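You operate a simulated robot arm through the tools that you are given. There is no shell and no other tool. Be economical: measure what you need, move in short steps, check, and stop when the job is done.

You are at the controls of a simulated two-armed robot. One attempt, no reset.

TASK
Rig the guest pack with the red lapel microphone on channel 2.
Fine: stand it on the green mat first; plug in, switch it on and hold it still with your other hand as you work. Set down upright: what you pick out.
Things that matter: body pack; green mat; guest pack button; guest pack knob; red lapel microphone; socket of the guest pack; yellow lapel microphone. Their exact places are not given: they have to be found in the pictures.

Only the result counts: the job must be done as asked and must still hold three seconds after the hand-in. Knocking over, shifting, dropping, spilling or breaking anything else fails it.

THE ROBOT
Two 7-joint arms with two-finger parallel grippers on one trunk, on a base that drives. Base frame: it is fixed to the floor where the robot stands at the start and does not move with it; the origin is under the middle of the robot, x ahead of it, y to its left, z up. Readings come in m, degrees, newtons and seconds.
The left shoulder is at the start at [0.05, 0.187, 1.11], the right one opposite. With the tool pointing down near the work surface each hand reaches from about 0.1 to 0.66 m from the robot's upright axis, wherever it stands, measured 20 degrees to its own side. Places, roughly: green mat [1, 1.2, 0.8]; guest pack button [1, 0.2, 0.9]; guest pack knob [1, 0.2, 0.9]; socket of the guest pack [1, 0.2, 0.9]. Payload 3.43 kg a hand.
The TCP of each hand is the grasp point between the finger pads, 0.03 m short of the fingertips. In the tool frame z runs along the fingers and y along their closing line. The gripper opens to 0.094 m. The fingers are 0.028 m wide and 0.01 m thick; the gripper's body (0.05 by 0.096 m) begins 0.055 m behind the TCP.
Orientation is that of the tool frame in the base frame, as a unit quaternion [x, y, z, w]. With the fingers straight down and closing along the base's y, the tool's x points along the base's -x, its y along +y and its z along -z.

THE INTERFACE
- The arms move only by the tool arm_command. It takes "left_moves", "right_moves" or both (then of equal length, played together; a hand with none holds still); each is a list of rows, each an object of numbers (a shift or turn left out is 0, a gripper value left out holds the last): "rx", "ry", "rz": the turn, a rotation vector about the tool's x, y, z in degrees; "dx", "dy", "dz": the shift along the tool's x, y, z in m; "gripper": the closure, from 0 (fully open) to 1 (shut). In form: [{"rx": .., "ry": .., "rz": .., "dx": .., "dy": .., "dz": .., "gripper": ..}, ...]. A call has 1 to 10 rows; each row is the pose to reach, as a shift and turn from the pose commanded when the call began, along the tool's axes at that moment. A row lasts 0.2 s, in which the tool goes at most 0.05 m and 8.6 degrees; a call with a longer step from one row to the next is refused whole, and so is a gripper value outside its range. Where a pose cannot be reached the arm comes as near as it can. A force on the tool above 40 N (or 10 N above the force at the start of the call, whichever is more), or a blocked arm, ends the call early, and 0.2 s more pass. The fingers move at their own pace (about 0.153 m/s each) and stop on an object; they squeeze with about 24 N. The grip force told is the motor's: it shows also when the fingers shut on nothing. Time passes only in rows, and 0.2 s behind the last, so rows that repeat a pose let the fingers close. The reply holds the time, the measured pose of the TCP, the force on the tool along the base axes, the opening and the grip force, in the units named above and with some noise, with the torque about the TCP (base axes, N m) and any sound that the robot's microphone picked up, and new pictures: "pictures" is both (left out), scene, wrist or none (wrist: the cameras of the hands that moved).
- Cameras (640 x 400 px; columns grow to the right, rows downward): "scene" is now at [0.1498, 0.0214, 1.2903]; the picture's right is [0.24, -0.97, 0.00], its down [-0.39, -0.09, -0.92] and it looks along [0.89, 0.22, -0.40] (base axes); focal length 214 px, centre (320, 200). "left" rides on the left gripper at [0.076, -0.014, -0.103] in its tool frame; the picture's right is [0.18, 0.98, 0.00], its down [-0.75, 0.14, -0.64] and it looks along [-0.63, 0.12, 0.77] (tool axes); focal length 243 px, centre (320, 200). "right" rides on the right gripper at [0.076, 0.014, -0.102] in its tool frame; the picture's right is [-0.18, 0.98, 0.00], its down [-0.75, -0.14, -0.64] and it looks along [-0.63, -0.12, 0.77] (tool axes); focal length 243 px, centre (320, 200).
- lift_body(by): slides the trunk up (or, below 0, down) by that many m; the arms and the scene camera ride with it, the base frame stays. It gives what a move gives, with no picture.
- base_move(legs): drives the robot by 1 to 6 legs, each [ahead, left, turn to the left] in m, m and degrees, along the robot's own axes; the way and the turn of a leg run together, so that a leg with both is an arc; at most 1.5 m and 180 degrees a leg. The arms and the cameras ride along, it lands a little off, and it stops where it bumps. It gives what a move gives, and a new picture of the scene camera.
- head_to(pan, tilt): turns the head with the scene camera to pan (to the left, within 80 degrees either way) and tilt (down, from -29 to 69), counted from straight ahead of the robot. It gives what a move gives, and a new picture of the scene camera.
- pixel_to_xyz(camera, pixels): for up to 12 pixels [column, row] of the newest picture of that camera ("zoom" is the newest enlarged one), the place [x, y, z] in the base frame of the surface seen there, good to about 0.002 m. No time passes.
- enlarge(camera, box): a new picture of the part [left, top, right, bottom] of that camera's present view, enlarged. No time passes.
- hand_in(): hands the job in; it is judged then, once.

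Go step by step. Measure first, check grasps and placings, and put right what went wrong. The budget is 80 turns and 260 pictures, counting those below and the enlarged ones. Unless the task says otherwise, let go and move clear before handing in, and close with one line.

The tools are called as name(argument=value, ...) on one line, values as JSON. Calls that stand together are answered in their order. arm_command: Moves the arms, as the interface text tells. Its arguments: {"type":"object","properties":{"left_moves":{"type":"array","items":{"type":"object","properties":{"rx":{"type":"number"},"ry":{"type":"number"},"rz":{"type":"number"},"dx":{"type":"number"},"dy":{"type":"number"},"dz":{"type":"number"},"gripper":{"type":"number"}}}},"right_moves":{"type":"array","items":{"type":"object","properties":{"rx":{"type":"number"},"ry":{"type":"number"},"rz":{"type":"number"},"dx":{"type":"number"},"dy":{"type":"number"},"dz":{"type":"number"},"gripper":{"type":"number"}}}},"pictures":{"type":"string","enum":["both","scene","wrist","none"]}},"required":[]} The other tools are called the same way: lift_body (by) slides the trunk up or down; base_move (legs) drives the base; head_to (pan, tilt) turns the head that bears the scene camera; pixel_to_xyz (camera, pixels) gives the place of the surface under pixels of a picture; enlarge (camera, box) takes an enlarged picture of a part of a camera's view; hand_in () hands the job in.

At the start:

```text
time_s: 0.0
left_eef_pos: [0.4009, 0.2495, 1.2174]
left_tcp_rot: [-0.001, 1.0, 0.0, 0.0]
left_contact_force: [-0.2, -0.3, -0.3]
left_torque: [-0.04, 0.0, 0.01]
left_gripper_width: 0.0939
left_gripper_force: 0.1
right_eef_pos: [0.3989, -0.0605, 1.2566]
right_tcp_rot: [0.0, 1.0, 0.0, 0.0]
right_contact_force: [-0.4, 0.1, 0.4]
right_torque: [0.0, -0.02, 0.01]
right_gripper_width: 0.0944
right_gripper_force: 0.0
trunk travel left (down, up): [-0.325, 0.107]
robot x, y, heading: [-0.0013, 0.0016, 0.4]
head pan, tilt: [13.7, 23.6]
```

scene: 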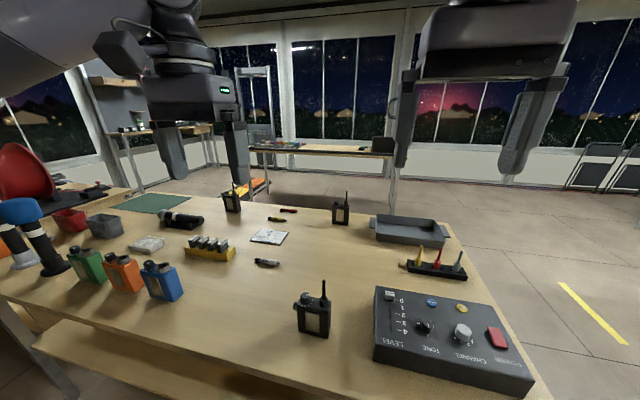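
right: 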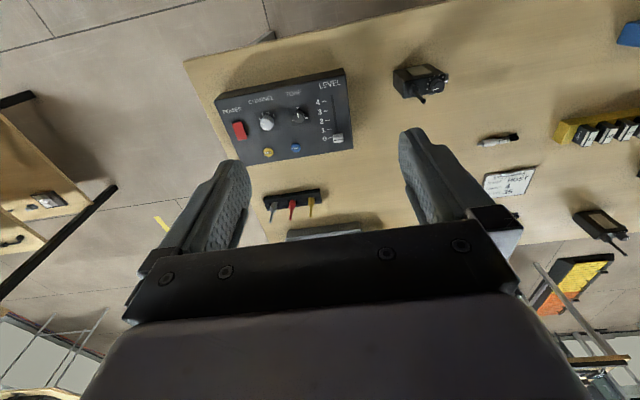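
left: 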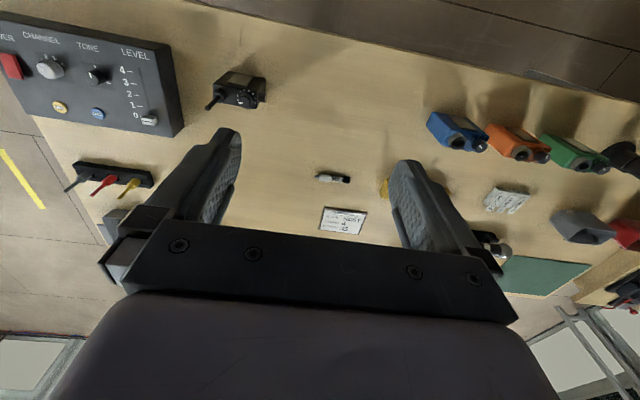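

The scene picture shows three body packs, near (314,315), (340,210) and (232,200), a mic holder at (437,265) and a card at (268,236). I'll enlarge and measure these.

enlarge(camera="scene", box=[200, 170, 360, 270])

enlarge(camera="scene", box=[270, 240, 400, 345])

enlarge(camera="scene", box=[370, 210, 480, 290])

enlarge(camera="left", box=[290, 160, 390, 240])

pixel_to_xyz(camera="scene", pixels=[[314, 320], [340, 213], [232, 203], [437, 265], [268, 236], [150, 203], [266, 262], [289, 210], [276, 219], [120, 206], [187, 195], [160, 213]])

```text
4.00 times, centred on (280, 220) of scene
```

zoom: 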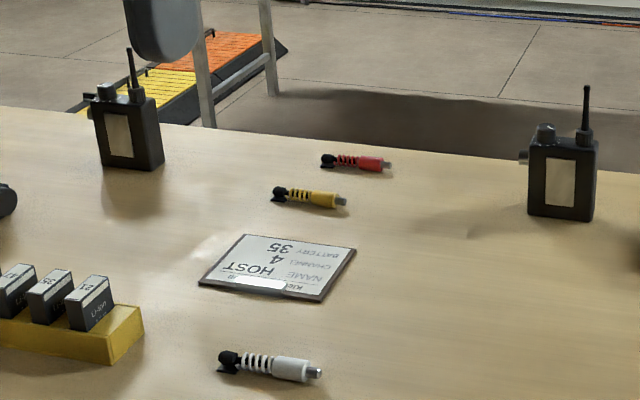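

```text
3.81 times, centred on (335, 292) of scene
```

zoom: 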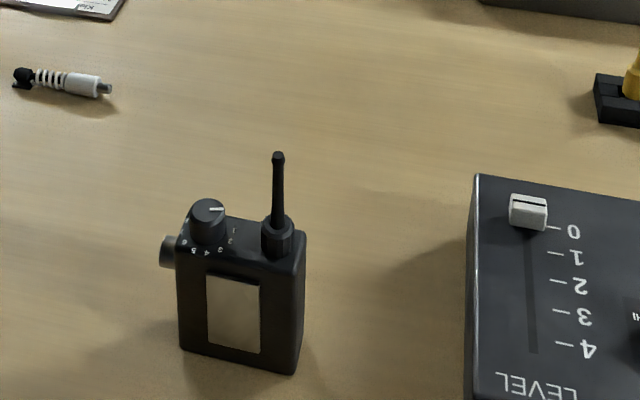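

```text
5.00 times, centred on (425, 250) of scene
```

zoom: 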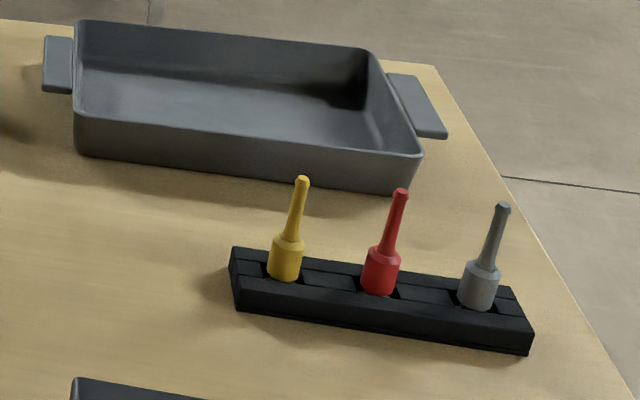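

```text
5.00 times, centred on (340, 200) of left
```

zoom: 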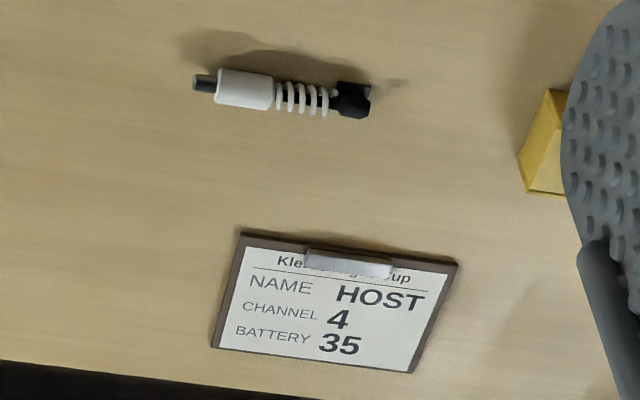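

```text
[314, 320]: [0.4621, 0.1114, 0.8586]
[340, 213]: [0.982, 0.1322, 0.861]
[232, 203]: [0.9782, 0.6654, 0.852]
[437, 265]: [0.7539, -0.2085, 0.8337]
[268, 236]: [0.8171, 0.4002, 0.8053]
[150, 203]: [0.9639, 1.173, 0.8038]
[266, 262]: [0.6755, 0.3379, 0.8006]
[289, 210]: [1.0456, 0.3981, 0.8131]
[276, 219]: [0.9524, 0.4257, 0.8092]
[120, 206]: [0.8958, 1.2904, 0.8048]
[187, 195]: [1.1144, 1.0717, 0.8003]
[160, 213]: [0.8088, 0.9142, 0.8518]
```

The mics lie at (289,210) red, (276,219) yellow and (266,262) white. The packs' labels need reading, so I'll enlarge each pack more.

enlarge(camera="scene", box=[324, 186, 356, 230])

enlarge(camera="scene", box=[216, 178, 248, 218])

enlarge(camera="right", box=[560, 190, 640, 270])

enlarge(camera="right", box=[380, 50, 460, 110])

enlarge(camera="scene", box=[90, 180, 220, 260])

```text
9.09 times, centred on (340, 208) of scene
```

zoom: 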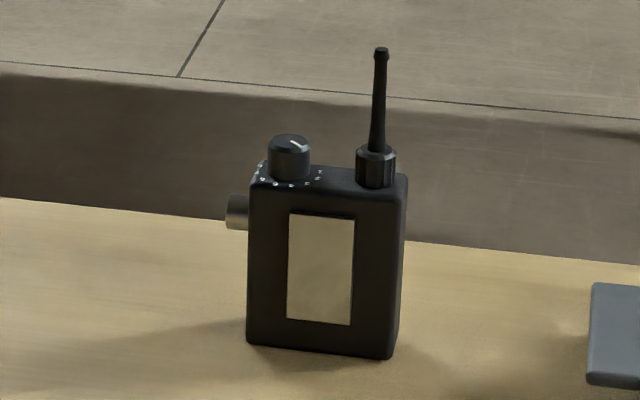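

```text
10.00 times, centred on (232, 198) of scene
```

zoom: 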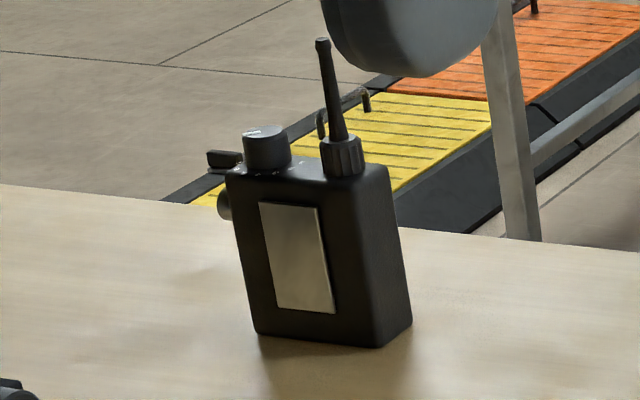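

```text
5.00 times, centred on (600, 230) of right
```

zoom: 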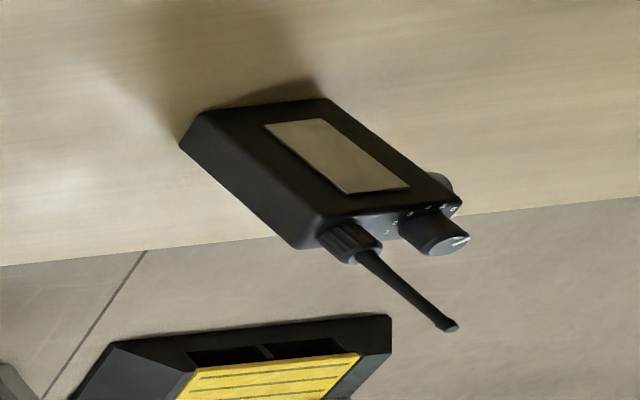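

```text
6.67 times, centred on (420, 80) of right
```

zoom: 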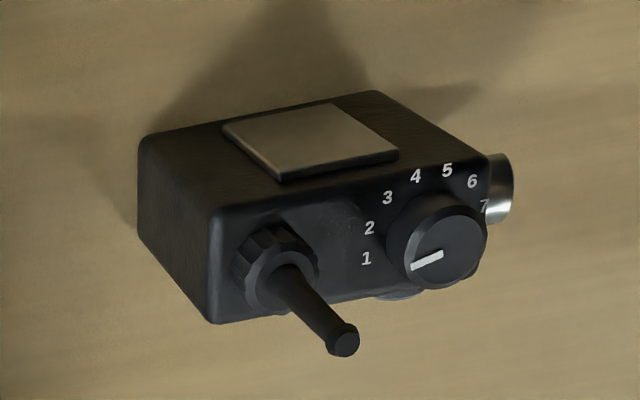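

```text
4.92 times, centred on (155, 220) of scene
```

zoom: 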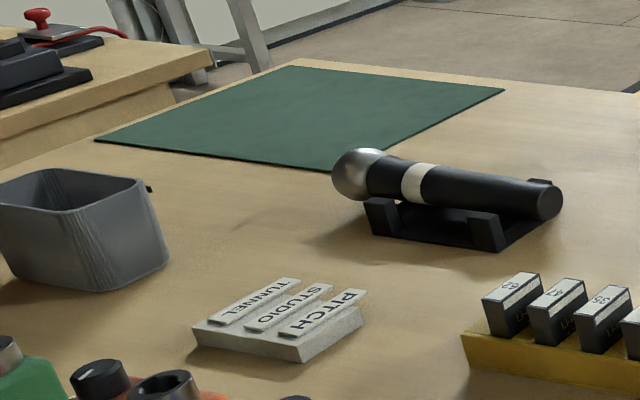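

Pack at (340,213) matches the guest pack's rough place. Now I need table edges and free floor to decide where to stand, so I'll measure edge pixels and look around.

pixel_to_xyz(camera="scene", pixels=[[300, 203], [360, 212], [410, 216], [446, 224], [500, 310], [200, 197], [250, 385], [40, 310], [260, 186], [300, 165], [480, 260], [110, 345]])

head_to(pan=50, tilt=25)

head_to(pan=-35, tilt=30)

```text
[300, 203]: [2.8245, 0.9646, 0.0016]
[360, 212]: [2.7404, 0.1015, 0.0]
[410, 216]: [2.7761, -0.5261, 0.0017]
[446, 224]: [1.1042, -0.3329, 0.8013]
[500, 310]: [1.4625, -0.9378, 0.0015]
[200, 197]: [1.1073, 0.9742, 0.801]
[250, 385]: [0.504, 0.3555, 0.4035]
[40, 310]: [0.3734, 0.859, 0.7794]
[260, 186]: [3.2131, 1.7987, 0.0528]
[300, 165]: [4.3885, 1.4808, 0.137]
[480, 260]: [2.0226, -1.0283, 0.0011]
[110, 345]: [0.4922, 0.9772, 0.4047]
```

```text
time_s: 1.0
left_eef_pos: [0.4014, 0.2484, 1.2166]
left_tcp_rot: [-0.001, 1.0, 0.0, 0.0]
left_contact_force: [-0.5, 0.2, 1.2]
left_torque: [-0.01, -0.03, 0.02]
left_gripper_width: 0.0937
left_gripper_force: 0.0
right_eef_pos: [0.3992, -0.0605, 1.2562]
right_tcp_rot: [0.0, 1.0, 0.0, 0.001]
right_contact_force: [0.8, 1.0, -0.4]
right_torque: [0.0, 0.01, 0.03]
right_gripper_width: 0.0943
right_gripper_force: 0.2
trunk travel left (down, up): [-0.325, 0.107]
robot x, y, heading: [-0.0034, 0.0009, 0.1]
head pan, tilt: [50.0, 25.0]
```

scene: 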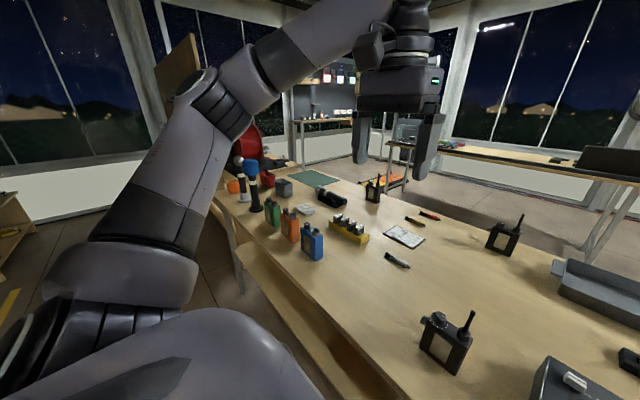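

```text
time_s: 2.6
left_eef_pos: [0.4007, 0.2491, 1.2178]
left_tcp_rot: [-0.001, 1.0, 0.0, 0.0]
left_contact_force: [0.5, 0.3, 0.1]
left_torque: [-0.02, 0.0, -0.01]
left_gripper_width: 0.0941
left_gripper_force: 0.1
right_eef_pos: [0.3992, -0.0611, 1.2555]
right_tcp_rot: [0.001, 1.0, -0.001, 0.0]
right_contact_force: [0.4, -0.3, 0.3]
right_torque: [0.02, 0.04, -0.03]
right_gripper_width: 0.094
right_gripper_force: 0.1
trunk travel left (down, up): [-0.325, 0.107]
robot x, y, heading: [0.0039, 0.0014, -0.1]
head pan, tilt: [-35.0, 30.0]
```

scene: 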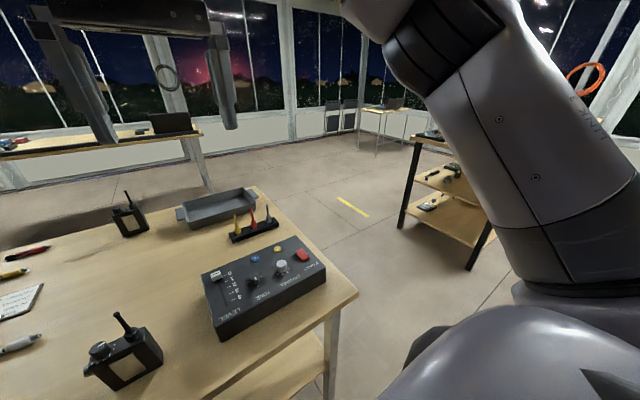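

The far side of the table appears free, and the guest pack, red mic and mat all lie near the far edge. I'll measure the shelf at right (400,228)/(470,268) and the corridor before driving around.

pixel_to_xyz(camera="scene", pixels=[[400, 227], [469, 269], [418, 140], [357, 293], [258, 190], [330, 398], [213, 188], [130, 212], [350, 205], [232, 175], [380, 157], [420, 330]])

head_to(pan=-75, tilt=35)

```text
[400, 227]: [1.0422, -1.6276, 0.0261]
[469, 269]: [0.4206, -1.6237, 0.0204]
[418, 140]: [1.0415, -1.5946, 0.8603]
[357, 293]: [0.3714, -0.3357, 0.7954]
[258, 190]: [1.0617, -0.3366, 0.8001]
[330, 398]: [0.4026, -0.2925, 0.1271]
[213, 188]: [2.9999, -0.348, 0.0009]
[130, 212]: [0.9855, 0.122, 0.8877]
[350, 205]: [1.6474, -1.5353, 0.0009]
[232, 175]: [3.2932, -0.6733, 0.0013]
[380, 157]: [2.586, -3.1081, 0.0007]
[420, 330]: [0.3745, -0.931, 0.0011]
```

```text
time_s: 3.7
left_eef_pos: [0.4008, 0.25, 1.2187]
left_tcp_rot: [-0.001, 1.0, 0.0, 0.0]
left_contact_force: [-0.4, -0.9, 0.1]
left_torque: [0.0, 0.0, 0.0]
left_gripper_width: 0.094
left_gripper_force: 0.0
right_eef_pos: [0.3974, -0.0607, 1.2557]
right_tcp_rot: [0.0, 1.0, 0.0, 0.0]
right_contact_force: [0.4, -1.1, -0.3]
right_torque: [0.02, -0.01, 0.0]
right_gripper_width: 0.0941
right_gripper_force: 0.1
trunk travel left (down, up): [-0.325, 0.107]
robot x, y, heading: [0.0005, 0.0054, 0.1]
head pan, tilt: [-75.0, 35.0]
```

scene: 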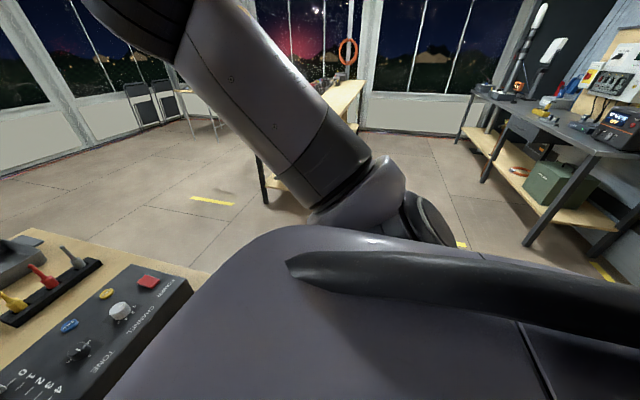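

Corridor beside the table is about 1.2 m wide (y −0.34 to −1.6). I'll drive through its middle, round to the far side and turn about.

base_move(legs=[[0, -0.95, 0], [1.5, 0, 0], [0.25, 0, 0], [0, 0, 180]])

head_to(pan=-40, tilt=28)

```text
time_s: 24.5
left_eef_pos: [1.3681, -1.1768, 1.2185]
left_tcp_rot: [1.0, 0.007, 0.0, 0.001]
left_contact_force: [-0.3, -0.3, -0.3]
left_torque: [-0.01, 0.01, -0.01]
left_gripper_width: 0.0942
left_gripper_force: 0.1
right_eef_pos: [1.368, -0.8651, 1.2563]
right_tcp_rot: [1.0, 0.006, 0.0, 0.0]
right_contact_force: [0.2, 0.6, 1.0]
right_torque: [-0.02, 0.01, 0.0]
right_gripper_width: 0.0941
right_gripper_force: 0.2
trunk travel left (down, up): [-0.325, 0.107]
robot x, y, heading: [1.7736, -0.923, -179.3]
head pan, tilt: [-75.0, 35.0]
```

scene: 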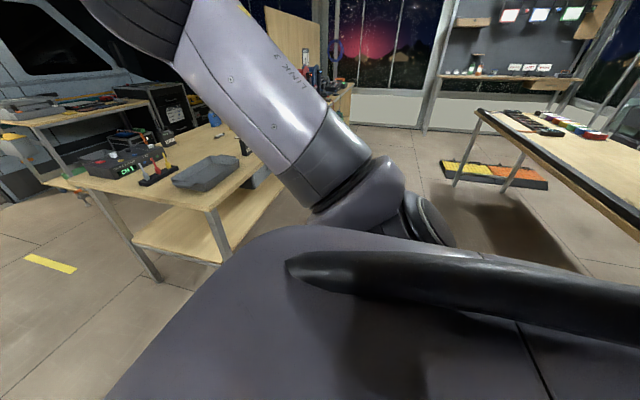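

```text
time_s: 25.5
left_eef_pos: [1.3678, -1.1757, 1.2167]
left_tcp_rot: [1.0, 0.007, 0.0, 0.0]
left_contact_force: [0.2, -0.7, -0.6]
left_torque: [-0.02, 0.0, 0.01]
left_gripper_width: 0.094
left_gripper_force: 0.0
right_eef_pos: [1.3661, -0.8657, 1.2561]
right_tcp_rot: [1.0, 0.006, 0.0, 0.0]
right_contact_force: [-0.6, -0.2, 0.3]
right_torque: [-0.01, 0.02, -0.03]
right_gripper_width: 0.094
right_gripper_force: 0.1
trunk travel left (down, up): [-0.325, 0.107]
robot x, y, heading: [1.7668, -0.9183, -179.1]
head pan, tilt: [-40.0, 28.0]
```

scene: 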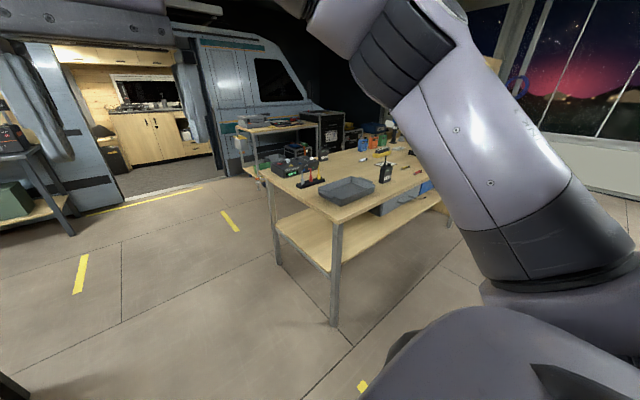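

The way along the far side looks clear; I'll strafe right to y≈0.27 and look ahead with the head down.

base_move(legs=[[0, -1.19, -0.9], [0.2, 0, 0]])

head_to(pan=0, tilt=35)

```text
time_s: 32.8
left_eef_pos: [1.1665, 0.0414, 1.2183]
left_tcp_rot: [1.0, -0.013, 0.001, 0.0]
left_contact_force: [0.3, 0.9, -0.4]
left_torque: [0.01, -0.06, -0.01]
left_gripper_width: 0.0943
left_gripper_force: 0.1
right_eef_pos: [1.1774, 0.3513, 1.2557]
right_tcp_rot: [1.0, -0.013, 0.001, 0.0]
right_contact_force: [0.5, -0.4, -1.1]
right_torque: [0.01, -0.04, 0.02]
right_gripper_width: 0.094
right_gripper_force: 0.1
trunk travel left (down, up): [-0.325, 0.107]
robot x, y, heading: [1.5739, 0.2778, 178.2]
head pan, tilt: [-40.0, 28.0]
```

scene: 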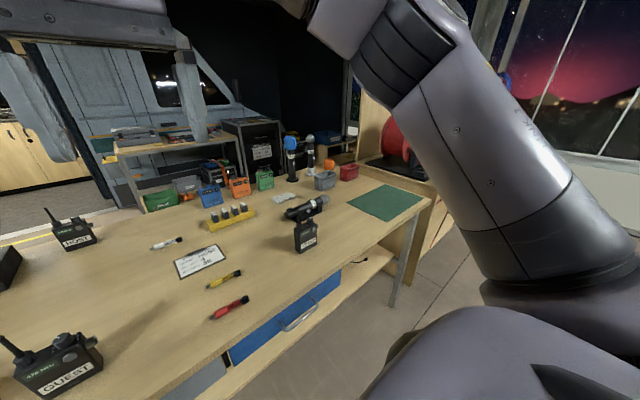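

```text
time_s: 33.8
left_eef_pos: [1.1669, 0.0421, 1.2183]
left_tcp_rot: [1.0, -0.014, 0.0, 0.001]
left_contact_force: [0.3, -0.3, 0.6]
left_torque: [-0.01, 0.0, -0.04]
left_gripper_width: 0.0943
left_gripper_force: 0.1
right_eef_pos: [1.1773, 0.3519, 1.2565]
right_tcp_rot: [1.0, -0.013, 0.0, 0.0]
right_contact_force: [0.4, -0.1, 0.1]
right_torque: [0.02, -0.01, 0.02]
right_gripper_width: 0.094
right_gripper_force: 0.1
trunk travel left (down, up): [-0.325, 0.107]
robot x, y, heading: [1.5753, 0.2778, 178.4]
head pan, tilt: [0.0, 35.0]
```

scene: 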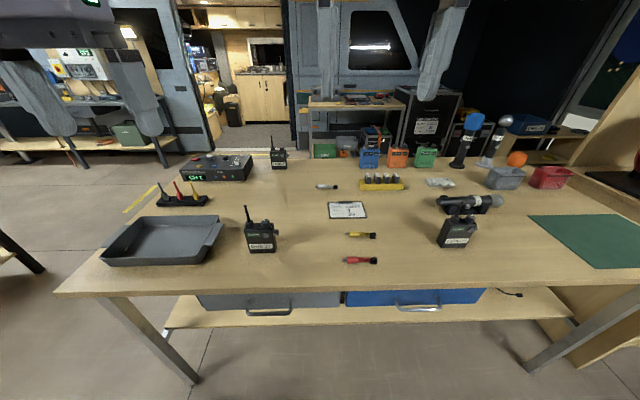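

The pack at (260,240) is labelled GUEST, with the red mic at (359,261). I'll enlarge both for details.

enlarge(camera="scene", box=[230, 200, 294, 260])

enlarge(camera="scene", box=[335, 225, 385, 270])

enlarge(camera="left", box=[160, 20, 480, 220])

pixel_to_xyz(camera="scene", pixels=[[248, 250], [273, 250], [260, 240], [248, 222], [266, 223], [277, 236], [343, 261], [360, 261], [377, 262], [347, 235], [375, 236], [580, 240]])

```text
6.67 times, centred on (262, 230) of scene
```

zoom: 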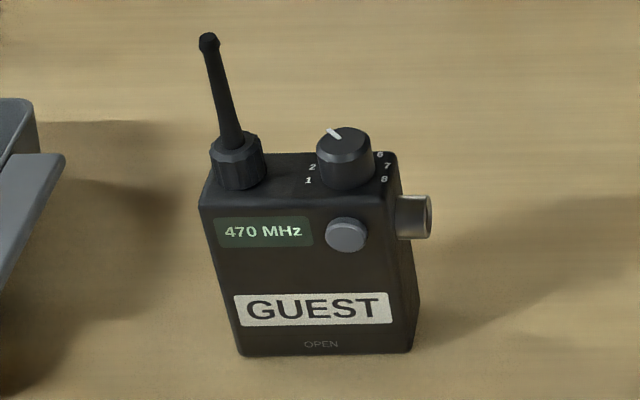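

```text
8.89 times, centred on (360, 248) of scene
```

zoom: 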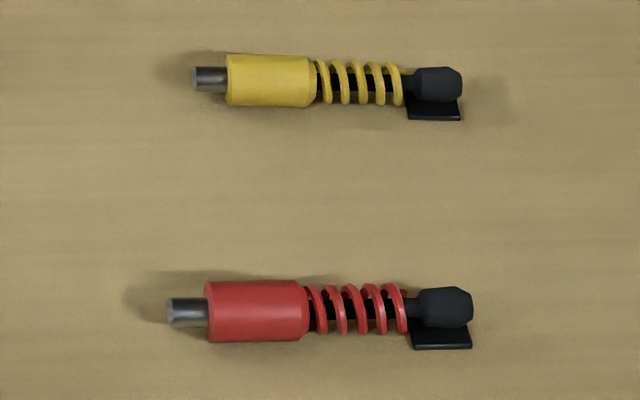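

```text
2.00 times, centred on (320, 120) of left
```

zoom: 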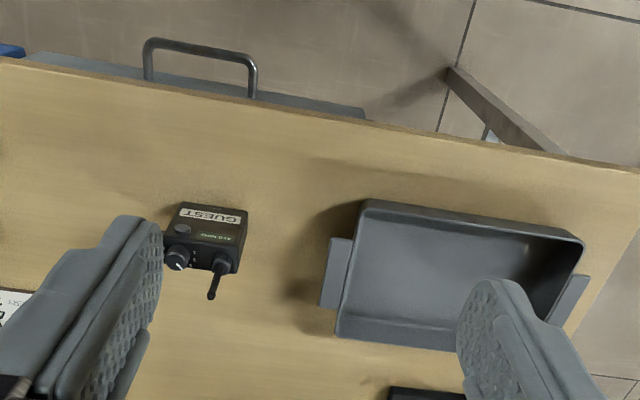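

```text
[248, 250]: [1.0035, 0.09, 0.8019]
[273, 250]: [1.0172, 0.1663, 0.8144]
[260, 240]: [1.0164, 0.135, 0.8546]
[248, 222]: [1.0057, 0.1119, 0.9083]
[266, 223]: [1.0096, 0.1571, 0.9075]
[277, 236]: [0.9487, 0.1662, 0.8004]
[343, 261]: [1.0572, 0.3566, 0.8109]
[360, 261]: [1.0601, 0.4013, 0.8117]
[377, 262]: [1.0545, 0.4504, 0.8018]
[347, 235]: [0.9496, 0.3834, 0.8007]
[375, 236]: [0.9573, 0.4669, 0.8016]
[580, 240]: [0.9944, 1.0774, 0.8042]
```

The GUEST face with the button looks toward us, the socket on the +y side, knob on top with marks 1–8. I'll take precise points on the enlarged picture.

enlarge(camera="scene", box=[230, 200, 294, 260])

pixel_to_xyz(camera="zoom", pixels=[[347, 236], [430, 217], [412, 200], [412, 240], [345, 140], [240, 352], [408, 350], [203, 207], [386, 205], [210, 36], [238, 150], [280, 160]])

enlarge(camera="scene", box=[335, 225, 385, 270])

pixel_to_xyz(camera="zoom", pixels=[[170, 312], [206, 283], [208, 340], [258, 284], [258, 312], [258, 340], [304, 284], [304, 312], [304, 338], [405, 312], [470, 310], [440, 340]])

```text
6.67 times, centred on (262, 230) of scene
```

zoom: 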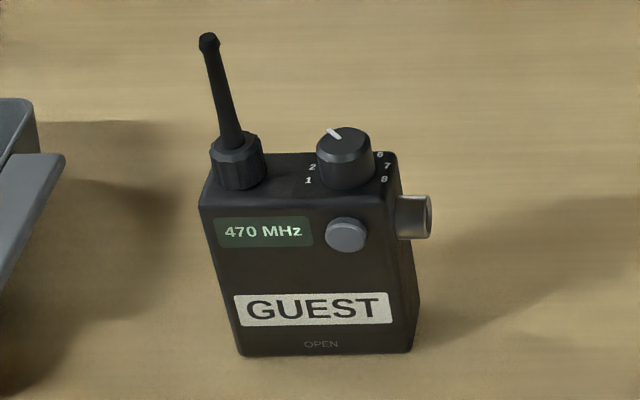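

```text
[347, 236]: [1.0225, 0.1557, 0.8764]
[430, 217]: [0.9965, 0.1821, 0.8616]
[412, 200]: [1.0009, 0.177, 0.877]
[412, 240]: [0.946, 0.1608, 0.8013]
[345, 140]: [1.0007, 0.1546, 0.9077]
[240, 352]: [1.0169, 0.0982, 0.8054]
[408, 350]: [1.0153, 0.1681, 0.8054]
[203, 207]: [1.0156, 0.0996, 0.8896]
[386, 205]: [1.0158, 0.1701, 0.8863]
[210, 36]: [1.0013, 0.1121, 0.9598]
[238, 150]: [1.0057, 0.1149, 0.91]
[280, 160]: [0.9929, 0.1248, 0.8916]
```

```text
8.89 times, centred on (360, 248) of scene
```

zoom: 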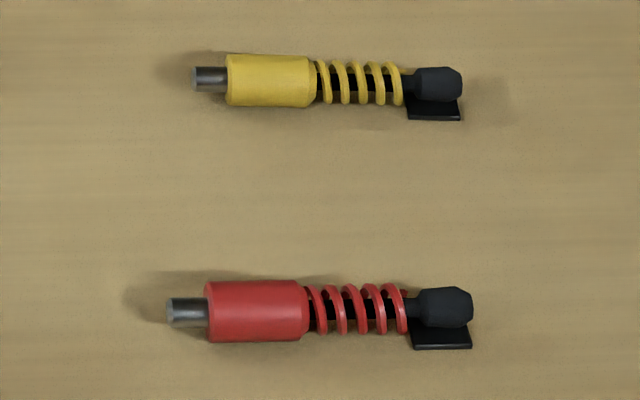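

```text
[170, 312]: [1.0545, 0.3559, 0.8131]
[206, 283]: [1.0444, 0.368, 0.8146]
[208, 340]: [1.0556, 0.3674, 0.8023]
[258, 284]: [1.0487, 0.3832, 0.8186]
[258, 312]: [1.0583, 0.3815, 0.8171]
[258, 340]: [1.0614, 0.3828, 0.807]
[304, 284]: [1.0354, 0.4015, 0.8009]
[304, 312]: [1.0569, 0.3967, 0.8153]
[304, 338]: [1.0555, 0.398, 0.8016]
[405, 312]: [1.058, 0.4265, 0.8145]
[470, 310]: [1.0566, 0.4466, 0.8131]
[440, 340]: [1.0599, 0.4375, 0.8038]
```

Guest pack: y 0.099–0.170, x≈0.985–1.017, top 0.891; socket at (1.0, 0.18, ~0.875). Red mic axis x≈1.053, y 0.367–0.400. I'll turn the left tool toward +y tilted 30° down and the right tool −90° about its axis; first half, plus measuring the tray edge.

pixel_to_xyz(camera="scene", pixels=[[220, 232], [214, 222], [208, 250], [205, 262], [160, 262]])

arm_command(left_moves=[{"rx": 3.34, "ry": 3.34, "rz": -5.79}, {"rx": 6.69, "ry": 6.69, "rz": -11.57}, {"rx": 10.03, "ry": 10.03, "rz": -17.36}, {"rx": 13.37, "ry": 13.37, "rz": -23.14}, {"rx": 16.71, "ry": 16.71, "rz": -28.93}, {"rx": 20.06, "ry": 20.06, "rz": -34.71}, {"rx": 23.4, "ry": 23.4, "rz": -40.5}], right_moves=[{"rz": -6.4}, {"rz": -12.8}, {"rz": -19.2}, {"rz": -25.6}, {"rz": -32}, {"rz": -38.4}, {"rz": -45}], pictures="scene")

```text
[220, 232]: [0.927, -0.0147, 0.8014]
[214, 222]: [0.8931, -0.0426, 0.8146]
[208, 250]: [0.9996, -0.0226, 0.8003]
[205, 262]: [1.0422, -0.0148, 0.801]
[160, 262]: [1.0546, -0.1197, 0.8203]
```

```text
time_s: 35.4
left_eef_pos: [1.1666, 0.0413, 1.2179]
left_tcp_rot: [0.901, 0.331, 0.2, -0.195]
left_contact_force: [0.4, 0.1, -0.3]
left_torque: [-0.01, 0.02, 0.0]
left_gripper_width: 0.0937
left_gripper_force: 0.1
right_eef_pos: [1.1772, 0.3515, 1.2575]
right_tcp_rot: [0.928, 0.371, 0.0, 0.0]
right_contact_force: [0.4, 0.6, 0.3]
right_torque: [0.01, 0.01, 0.01]
right_gripper_width: 0.094
right_gripper_force: 0.1
trunk travel left (down, up): [-0.325, 0.107]
robot x, y, heading: [1.5751, 0.2804, 178.5]
head pan, tilt: [0.0, 35.0]
```

scene: 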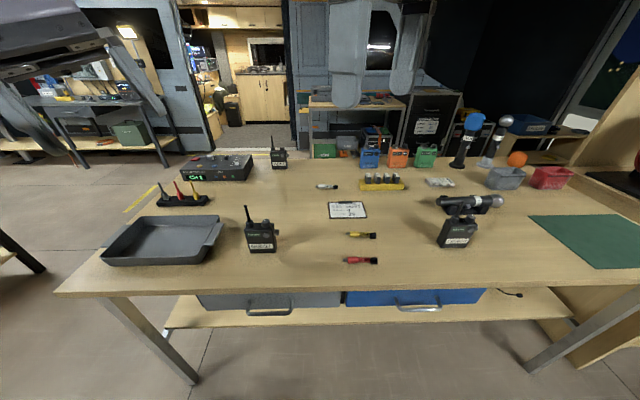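

Both turns tracked well. I'll do the second half.

arm_command(left_moves=[{"rx": 3.34, "ry": 3.34, "rz": -5.79}, {"rx": 6.69, "ry": 6.69, "rz": -11.57}, {"rx": 10.03, "ry": 10.03, "rz": -17.36}, {"rx": 13.37, "ry": 13.37, "rz": -23.14}, {"rx": 16.71, "ry": 16.71, "rz": -28.93}, {"rx": 20.06, "ry": 20.06, "rz": -34.71}, {"rx": 23.4, "ry": 23.4, "rz": -40.5}], right_moves=[{"rz": -6.4}, {"rz": -12.8}, {"rz": -19.2}, {"rz": -25.6}, {"rz": -32}, {"rz": -38.4}, {"rz": -43.4}], pictures="none")

```text
time_s: 37.0
left_eef_pos: [1.1662, 0.0419, 1.2178]
left_tcp_rot: [0.618, 0.605, 0.36, -0.35]
left_contact_force: [0.1, 0.6, -0.5]
left_torque: [0.01, 0.0, 0.02]
left_gripper_width: 0.0942
left_gripper_force: 0.0
right_eef_pos: [1.1764, 0.3514, 1.2568]
right_tcp_rot: [0.725, 0.688, 0.0, 0.0]
right_contact_force: [0.3, -0.4, 0.4]
right_torque: [-0.01, 0.01, -0.02]
right_gripper_width: 0.0941
right_gripper_force: 0.2
trunk travel left (down, up): [-0.325, 0.107]
robot x, y, heading: [1.5738, 0.2809, 178.4]
head pan, tilt: [0.0, 35.0]
```

Orientations are close (right needs 3° more, left 1.5°). I'll bring the left hand to a pre-grasp point at (1.002,0.025,0.905) and the right hand above the red mic.

arm_command(left_moves=[{"dx": -0.0352, "dy": -0.0204, "dz": 0.0172, "rx": 0.16, "rz": -0.1}, {"dx": -0.0705, "dy": -0.0409, "dz": 0.0345, "rx": 0.32, "rz": -0.2}, {"dx": -0.1057, "dy": -0.0613, "dz": 0.0517, "rx": 0.5, "rz": -0.3}, {"dx": -0.141, "dy": -0.0818, "dz": 0.069, "rx": 0.65, "rz": -0.37}, {"dx": -0.1762, "dy": -0.1022, "dz": 0.0862, "rx": 0.8, "rz": -0.47}, {"dx": -0.2114, "dy": -0.1226, "dz": 0.1034, "rx": 1.0, "rz": -0.55}, {"dx": -0.2467, "dy": -0.1431, "dz": 0.1207, "rx": 1.15, "rz": -0.65}, {"dx": -0.2819, "dy": -0.1635, "dz": 0.1379, "rx": 1.3, "rz": -0.75}], right_moves=[{"dx": 0.0033, "dy": -0.0155, "dz": 0.0409, "rz": -1}, {"dx": 0.0066, "dy": -0.031, "dz": 0.0818, "rz": -2}, {"dx": 0.0098, "dy": -0.0465, "dz": 0.1226, "rz": -3}, {"dx": 0.0131, "dy": -0.062, "dz": 0.1635, "rz": -3}, {"dx": 0.0164, "dy": -0.0774, "dz": 0.2044, "rz": -3}, {"dx": 0.0197, "dy": -0.0929, "dz": 0.2453, "rz": -3}, {"dx": 0.0229, "dy": -0.1084, "dz": 0.2861, "rz": -3}, {"dx": 0.0262, "dy": -0.1239, "dz": 0.327, "rz": -3}], pictures="both")

```text
time_s: 38.8
left_eef_pos: [1.0018, 0.0254, 0.9045]
left_tcp_rot: [0.612, 0.612, 0.355, -0.353]
left_contact_force: [0.2, 0.0, 0.7]
left_torque: [0.0, 0.0, 0.03]
left_gripper_width: 0.0941
left_gripper_force: 0.1
right_eef_pos: [1.0539, 0.3869, 0.9295]
right_tcp_rot: [0.707, 0.707, 0.0, -0.001]
right_contact_force: [-0.2, 0.5, -0.4]
right_torque: [-0.02, -0.01, -0.05]
right_gripper_width: 0.0938
right_gripper_force: 0.0
trunk travel left (down, up): [-0.325, 0.107]
robot x, y, heading: [1.5748, 0.2805, 178.5]
head pan, tilt: [0.0, 35.0]
```

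scene: 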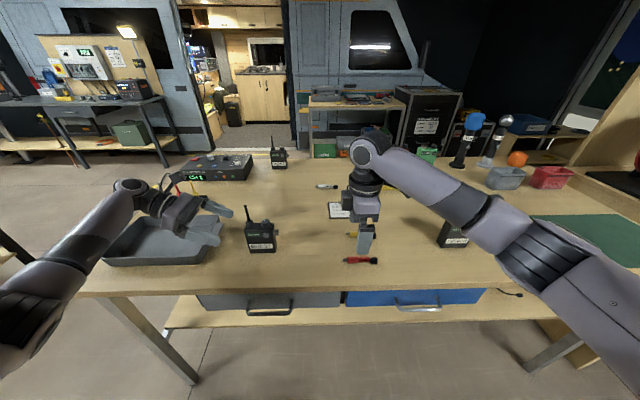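
right: 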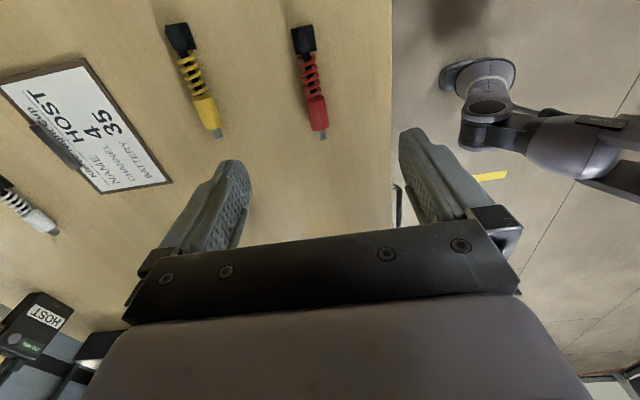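
left: 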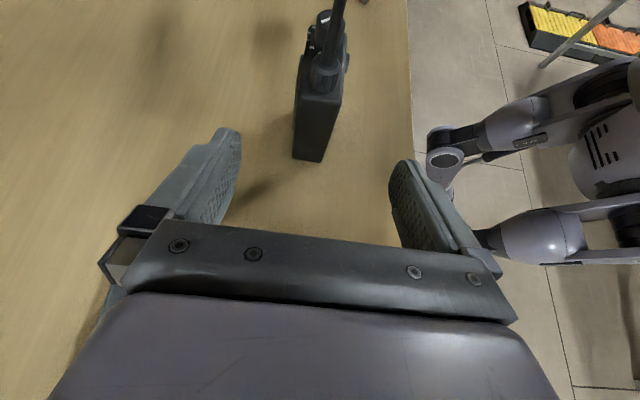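

Both hands are in their pre-grasp places. I'll check the mic and pack positions from the wrist cameras.

pixel_to_xyz(camera="right", pixels=[[322, 134], [318, 112], [314, 95], [303, 40], [308, 70]])

pixel_to_xyz(camera="left", pixels=[[295, 155], [320, 160], [308, 120], [298, 70], [345, 90], [320, 55], [346, 50]])

enlarge(camera="left", box=[270, 0, 370, 170])

```text
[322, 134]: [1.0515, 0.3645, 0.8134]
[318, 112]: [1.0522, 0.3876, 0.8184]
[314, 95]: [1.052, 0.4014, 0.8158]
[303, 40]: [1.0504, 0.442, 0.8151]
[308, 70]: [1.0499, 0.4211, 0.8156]
```

```text
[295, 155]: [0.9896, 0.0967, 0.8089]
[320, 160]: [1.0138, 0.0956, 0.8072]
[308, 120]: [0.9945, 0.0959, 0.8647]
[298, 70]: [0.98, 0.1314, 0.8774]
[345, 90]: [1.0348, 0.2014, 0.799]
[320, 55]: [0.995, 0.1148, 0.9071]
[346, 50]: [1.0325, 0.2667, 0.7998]
```

```text
2.35 times, centred on (320, 85) of left
```

zoom: 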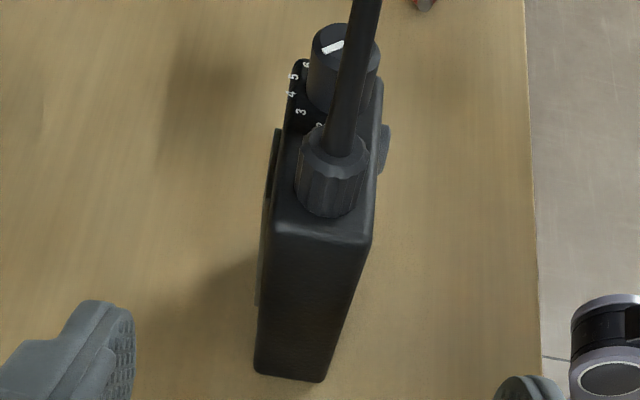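

Mic axis is x≈1.052 with body centre y≈0.385; pack side is at y≈0.096. I'll advance both hands and close both grippers.

arm_command(left_moves=[{"dx": -0.01, "dz": 0.02}, {"dx": -0.01, "dz": 0.05}, {"dx": -0.01, "dz": 0.08}, {"dx": -0.01, "dz": 0.107}, {"dx": -0.01, "dz": 0.107, "gripper": 1}, {"dx": -0.01, "dz": 0.107, "gripper": 1}, {"dx": -0.01, "dz": 0.107, "gripper": 1}], right_moves=[{"dy": -0.002, "dz": 0.03}, {"dy": -0.002, "dz": 0.06}, {"dy": -0.002, "dz": 0.08}, {"dy": -0.002, "dz": 0.096}, {"dy": -0.002, "dz": 0.096, "gripper": 1}, {"dy": -0.002, "dz": 0.096, "gripper": 1}, {"dy": -0.002, "dz": 0.096, "gripper": 1}], pictures="both")

```text
time_s: 40.4
left_eef_pos: [1.003, 0.1117, 0.8433]
left_tcp_rot: [0.611, 0.613, 0.354, -0.354]
left_contact_force: [-0.4, 0.8, 0.1]
left_torque: [0.09, 0.05, 0.04]
left_gripper_width: 0.0389
left_gripper_force: 24.0
right_eef_pos: [1.052, 0.3851, 0.8319]
right_tcp_rot: [0.708, 0.707, 0.0, 0.0]
right_contact_force: [-0.1, 0.1, 0.7]
right_torque: [0.0, 0.01, 0.03]
right_gripper_width: 0.0165
right_gripper_force: 23.8
trunk travel left (down, up): [-0.325, 0.107]
robot x, y, heading: [1.5715, 0.2813, 178.4]
head pan, tilt: [0.0, 35.0]
```

scene: 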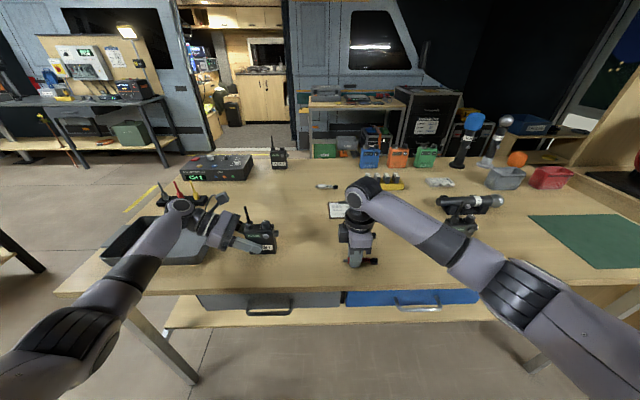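
right: 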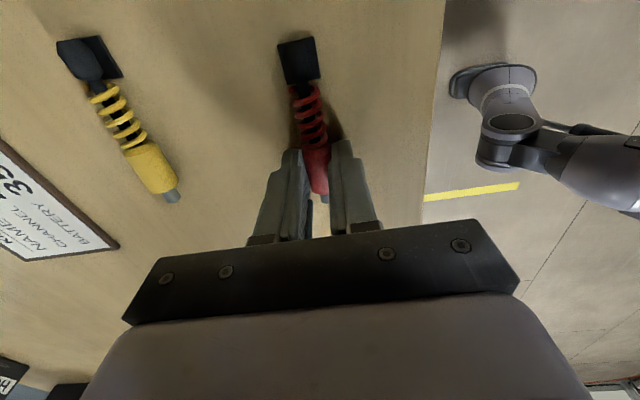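
left: 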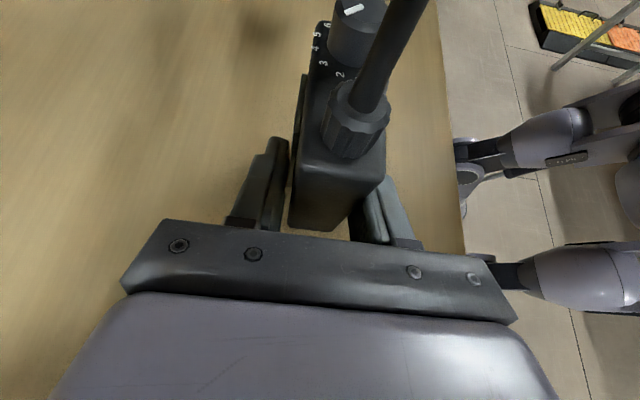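

Both objects are gripped (0.039 and 0.0165 m). I'll lift both 0.22 m straight up.

arm_command(left_moves=[{"dx": 0.0173, "dz": -0.01, "gripper": 1}, {"dx": 0.05196, "dz": -0.03, "gripper": 1}, {"dx": 0.0866, "dz": -0.05, "gripper": 1}, {"dx": 0.1212, "dz": -0.07, "gripper": 1}, {"dx": 0.1559, "dz": -0.09, "gripper": 1}, {"dx": 0.1905, "dz": -0.11, "gripper": 1}], right_moves=[{"dz": -0.02, "gripper": 1}, {"dz": -0.06, "gripper": 1}, {"dz": -0.1, "gripper": 1}, {"dz": -0.14, "gripper": 1}, {"dz": -0.18, "gripper": 1}, {"dz": -0.22, "gripper": 1}], pictures="both")

```text
time_s: 41.8
left_eef_pos: [1.0039, 0.1105, 1.0632]
left_tcp_rot: [0.611, 0.613, 0.354, -0.354]
left_contact_force: [0.6, -0.2, -1.5]
left_torque: [-0.06, 0.02, 0.0]
left_gripper_width: 0.0388
left_gripper_force: 24.2
right_eef_pos: [1.0529, 0.3847, 1.0522]
right_tcp_rot: [0.707, 0.707, 0.0, 0.0]
right_contact_force: [-0.5, -0.2, -0.4]
right_torque: [-0.02, -0.01, -0.04]
right_gripper_width: 0.0163
right_gripper_force: 23.6
trunk travel left (down, up): [-0.325, 0.107]
robot x, y, heading: [1.5756, 0.2809, 178.6]
head pan, tilt: [0.0, 35.0]
```

scene: 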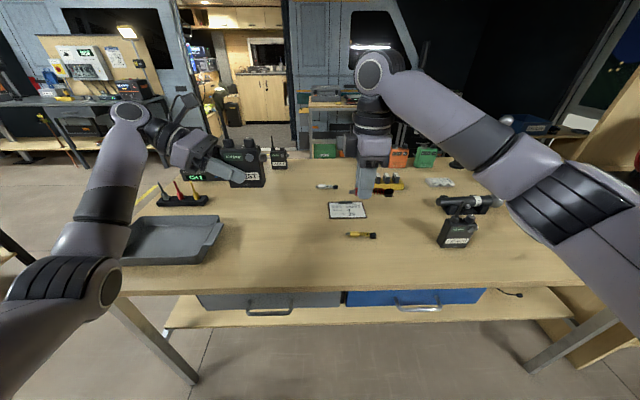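
right: 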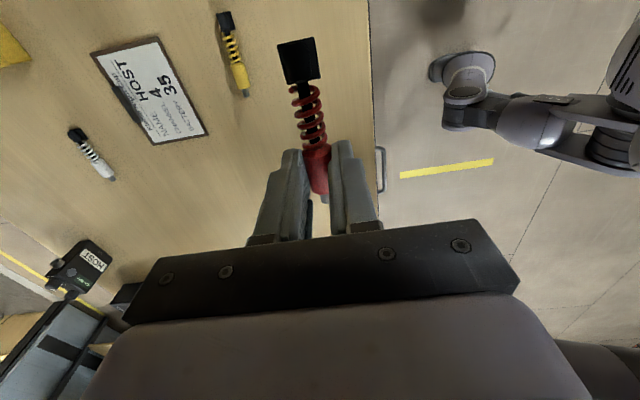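
left: 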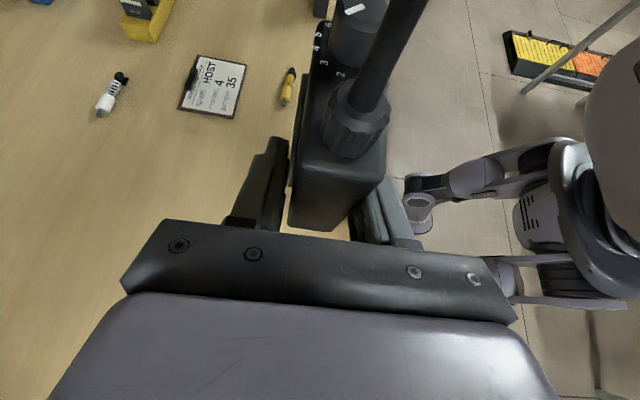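

Both objects rose cleanly. Before strafing I'll measure the mat and obstacles on the right side.

pixel_to_xyz(camera="scene", pixels=[[528, 216], [600, 213], [598, 268], [638, 268], [570, 245], [636, 340], [600, 365], [525, 370], [630, 200], [600, 190]])

head_to(pan=-60, tilt=30)

```text
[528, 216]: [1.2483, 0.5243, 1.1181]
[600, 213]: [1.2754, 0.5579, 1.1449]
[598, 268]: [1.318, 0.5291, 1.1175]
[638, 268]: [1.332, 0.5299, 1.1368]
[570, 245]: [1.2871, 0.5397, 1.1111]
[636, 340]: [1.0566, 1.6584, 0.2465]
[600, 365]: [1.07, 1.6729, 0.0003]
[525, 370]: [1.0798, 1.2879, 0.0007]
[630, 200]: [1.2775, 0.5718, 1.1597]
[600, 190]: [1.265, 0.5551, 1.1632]
```

```text
time_s: 43.1
left_eef_pos: [1.0032, 0.1115, 1.0622]
left_tcp_rot: [0.612, 0.613, 0.354, -0.354]
left_contact_force: [-0.1, 0.1, -1.5]
left_torque: [-0.05, 0.02, -0.03]
left_gripper_width: 0.0392
left_gripper_force: 23.9
right_eef_pos: [1.0528, 0.3838, 1.0501]
right_tcp_rot: [0.708, 0.706, -0.001, 0.0]
right_contact_force: [-0.2, -0.1, -0.2]
right_torque: [-0.03, 0.0, 0.0]
right_gripper_width: 0.0162
right_gripper_force: 24.0
trunk travel left (down, up): [-0.325, 0.107]
robot x, y, heading: [1.5739, 0.2825, 178.6]
head pan, tilt: [-60.0, 30.0]
```

scene: 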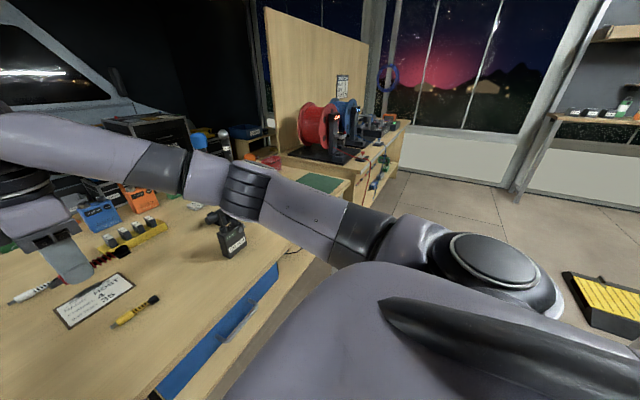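

pixel_to_xyz(camera="scene", pixels=[[408, 122], [395, 165], [283, 152], [355, 200], [345, 180], [305, 175], [305, 188], [565, 275], [605, 320], [640, 335], [600, 290], [380, 190]])

```text
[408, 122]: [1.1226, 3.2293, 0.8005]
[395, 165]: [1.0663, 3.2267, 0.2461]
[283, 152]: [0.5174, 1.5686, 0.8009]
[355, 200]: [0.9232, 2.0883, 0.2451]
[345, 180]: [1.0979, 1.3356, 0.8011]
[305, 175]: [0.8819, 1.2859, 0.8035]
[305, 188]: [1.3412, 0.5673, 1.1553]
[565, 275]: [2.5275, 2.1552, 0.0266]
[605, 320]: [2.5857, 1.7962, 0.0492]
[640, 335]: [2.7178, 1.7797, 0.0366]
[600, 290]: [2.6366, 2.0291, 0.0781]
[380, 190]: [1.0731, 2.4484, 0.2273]
```

The side table lies at x<1.12, y>1.57, so the far-side lane is free. I'll strafe right 0.95 m to stand before the mat.

base_move(legs=[[0, -0.95, 0]])

head_to(pan=0, tilt=42)

```text
time_s: 48.0
left_eef_pos: [1.0244, 1.0409, 1.0627]
left_tcp_rot: [0.608, 0.616, 0.352, -0.356]
left_contact_force: [0.3, -0.1, -2.3]
left_torque: [-0.06, 0.02, 0.0]
left_gripper_width: 0.0386
left_gripper_force: 24.5
right_eef_pos: [1.072, 1.3146, 1.0514]
right_tcp_rot: [0.704, 0.71, 0.0, 0.0]
right_contact_force: [0.3, -0.3, -0.1]
right_torque: [0.03, 0.02, -0.02]
right_gripper_width: 0.0165
right_gripper_force: 24.1
trunk travel left (down, up): [-0.325, 0.107]
robot x, y, heading: [1.5933, 1.215, 178.9]
head pan, tilt: [-60.0, 30.0]
```

scene: 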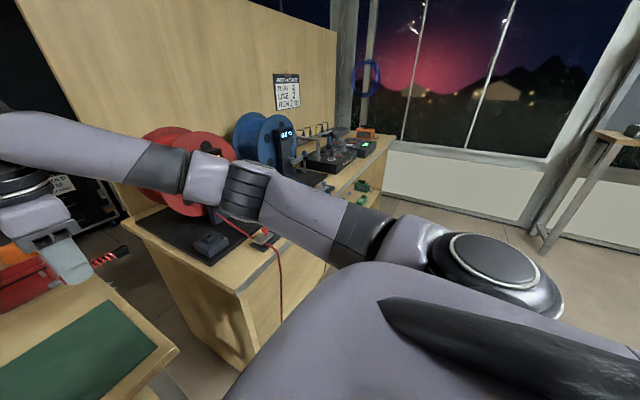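

```text
time_s: 49.3
left_eef_pos: [1.0251, 1.0406, 1.0617]
left_tcp_rot: [0.608, 0.617, 0.352, -0.356]
left_contact_force: [-1.0, 0.2, -2.4]
left_torque: [0.01, -0.02, 0.03]
left_gripper_width: 0.0387
left_gripper_force: 24.1
right_eef_pos: [1.0727, 1.3145, 1.0518]
right_tcp_rot: [0.703, 0.711, 0.0, 0.0]
right_contact_force: [-1.2, 0.3, 0.0]
right_torque: [0.02, 0.0, 0.02]
right_gripper_width: 0.0166
right_gripper_force: 24.4
trunk travel left (down, up): [-0.325, 0.107]
robot x, y, heading: [1.5941, 1.217, 178.8]
head pan, tilt: [0.0, 42.0]
```

scene: 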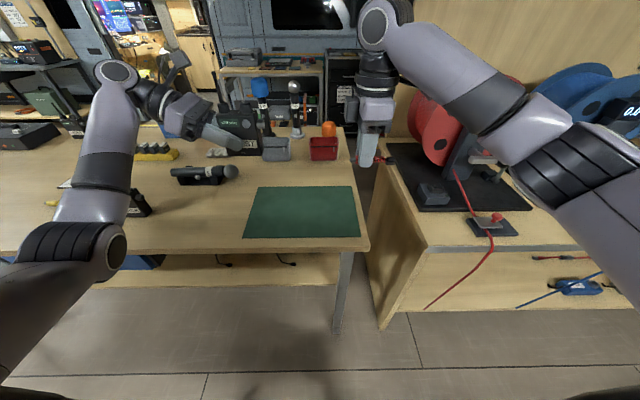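

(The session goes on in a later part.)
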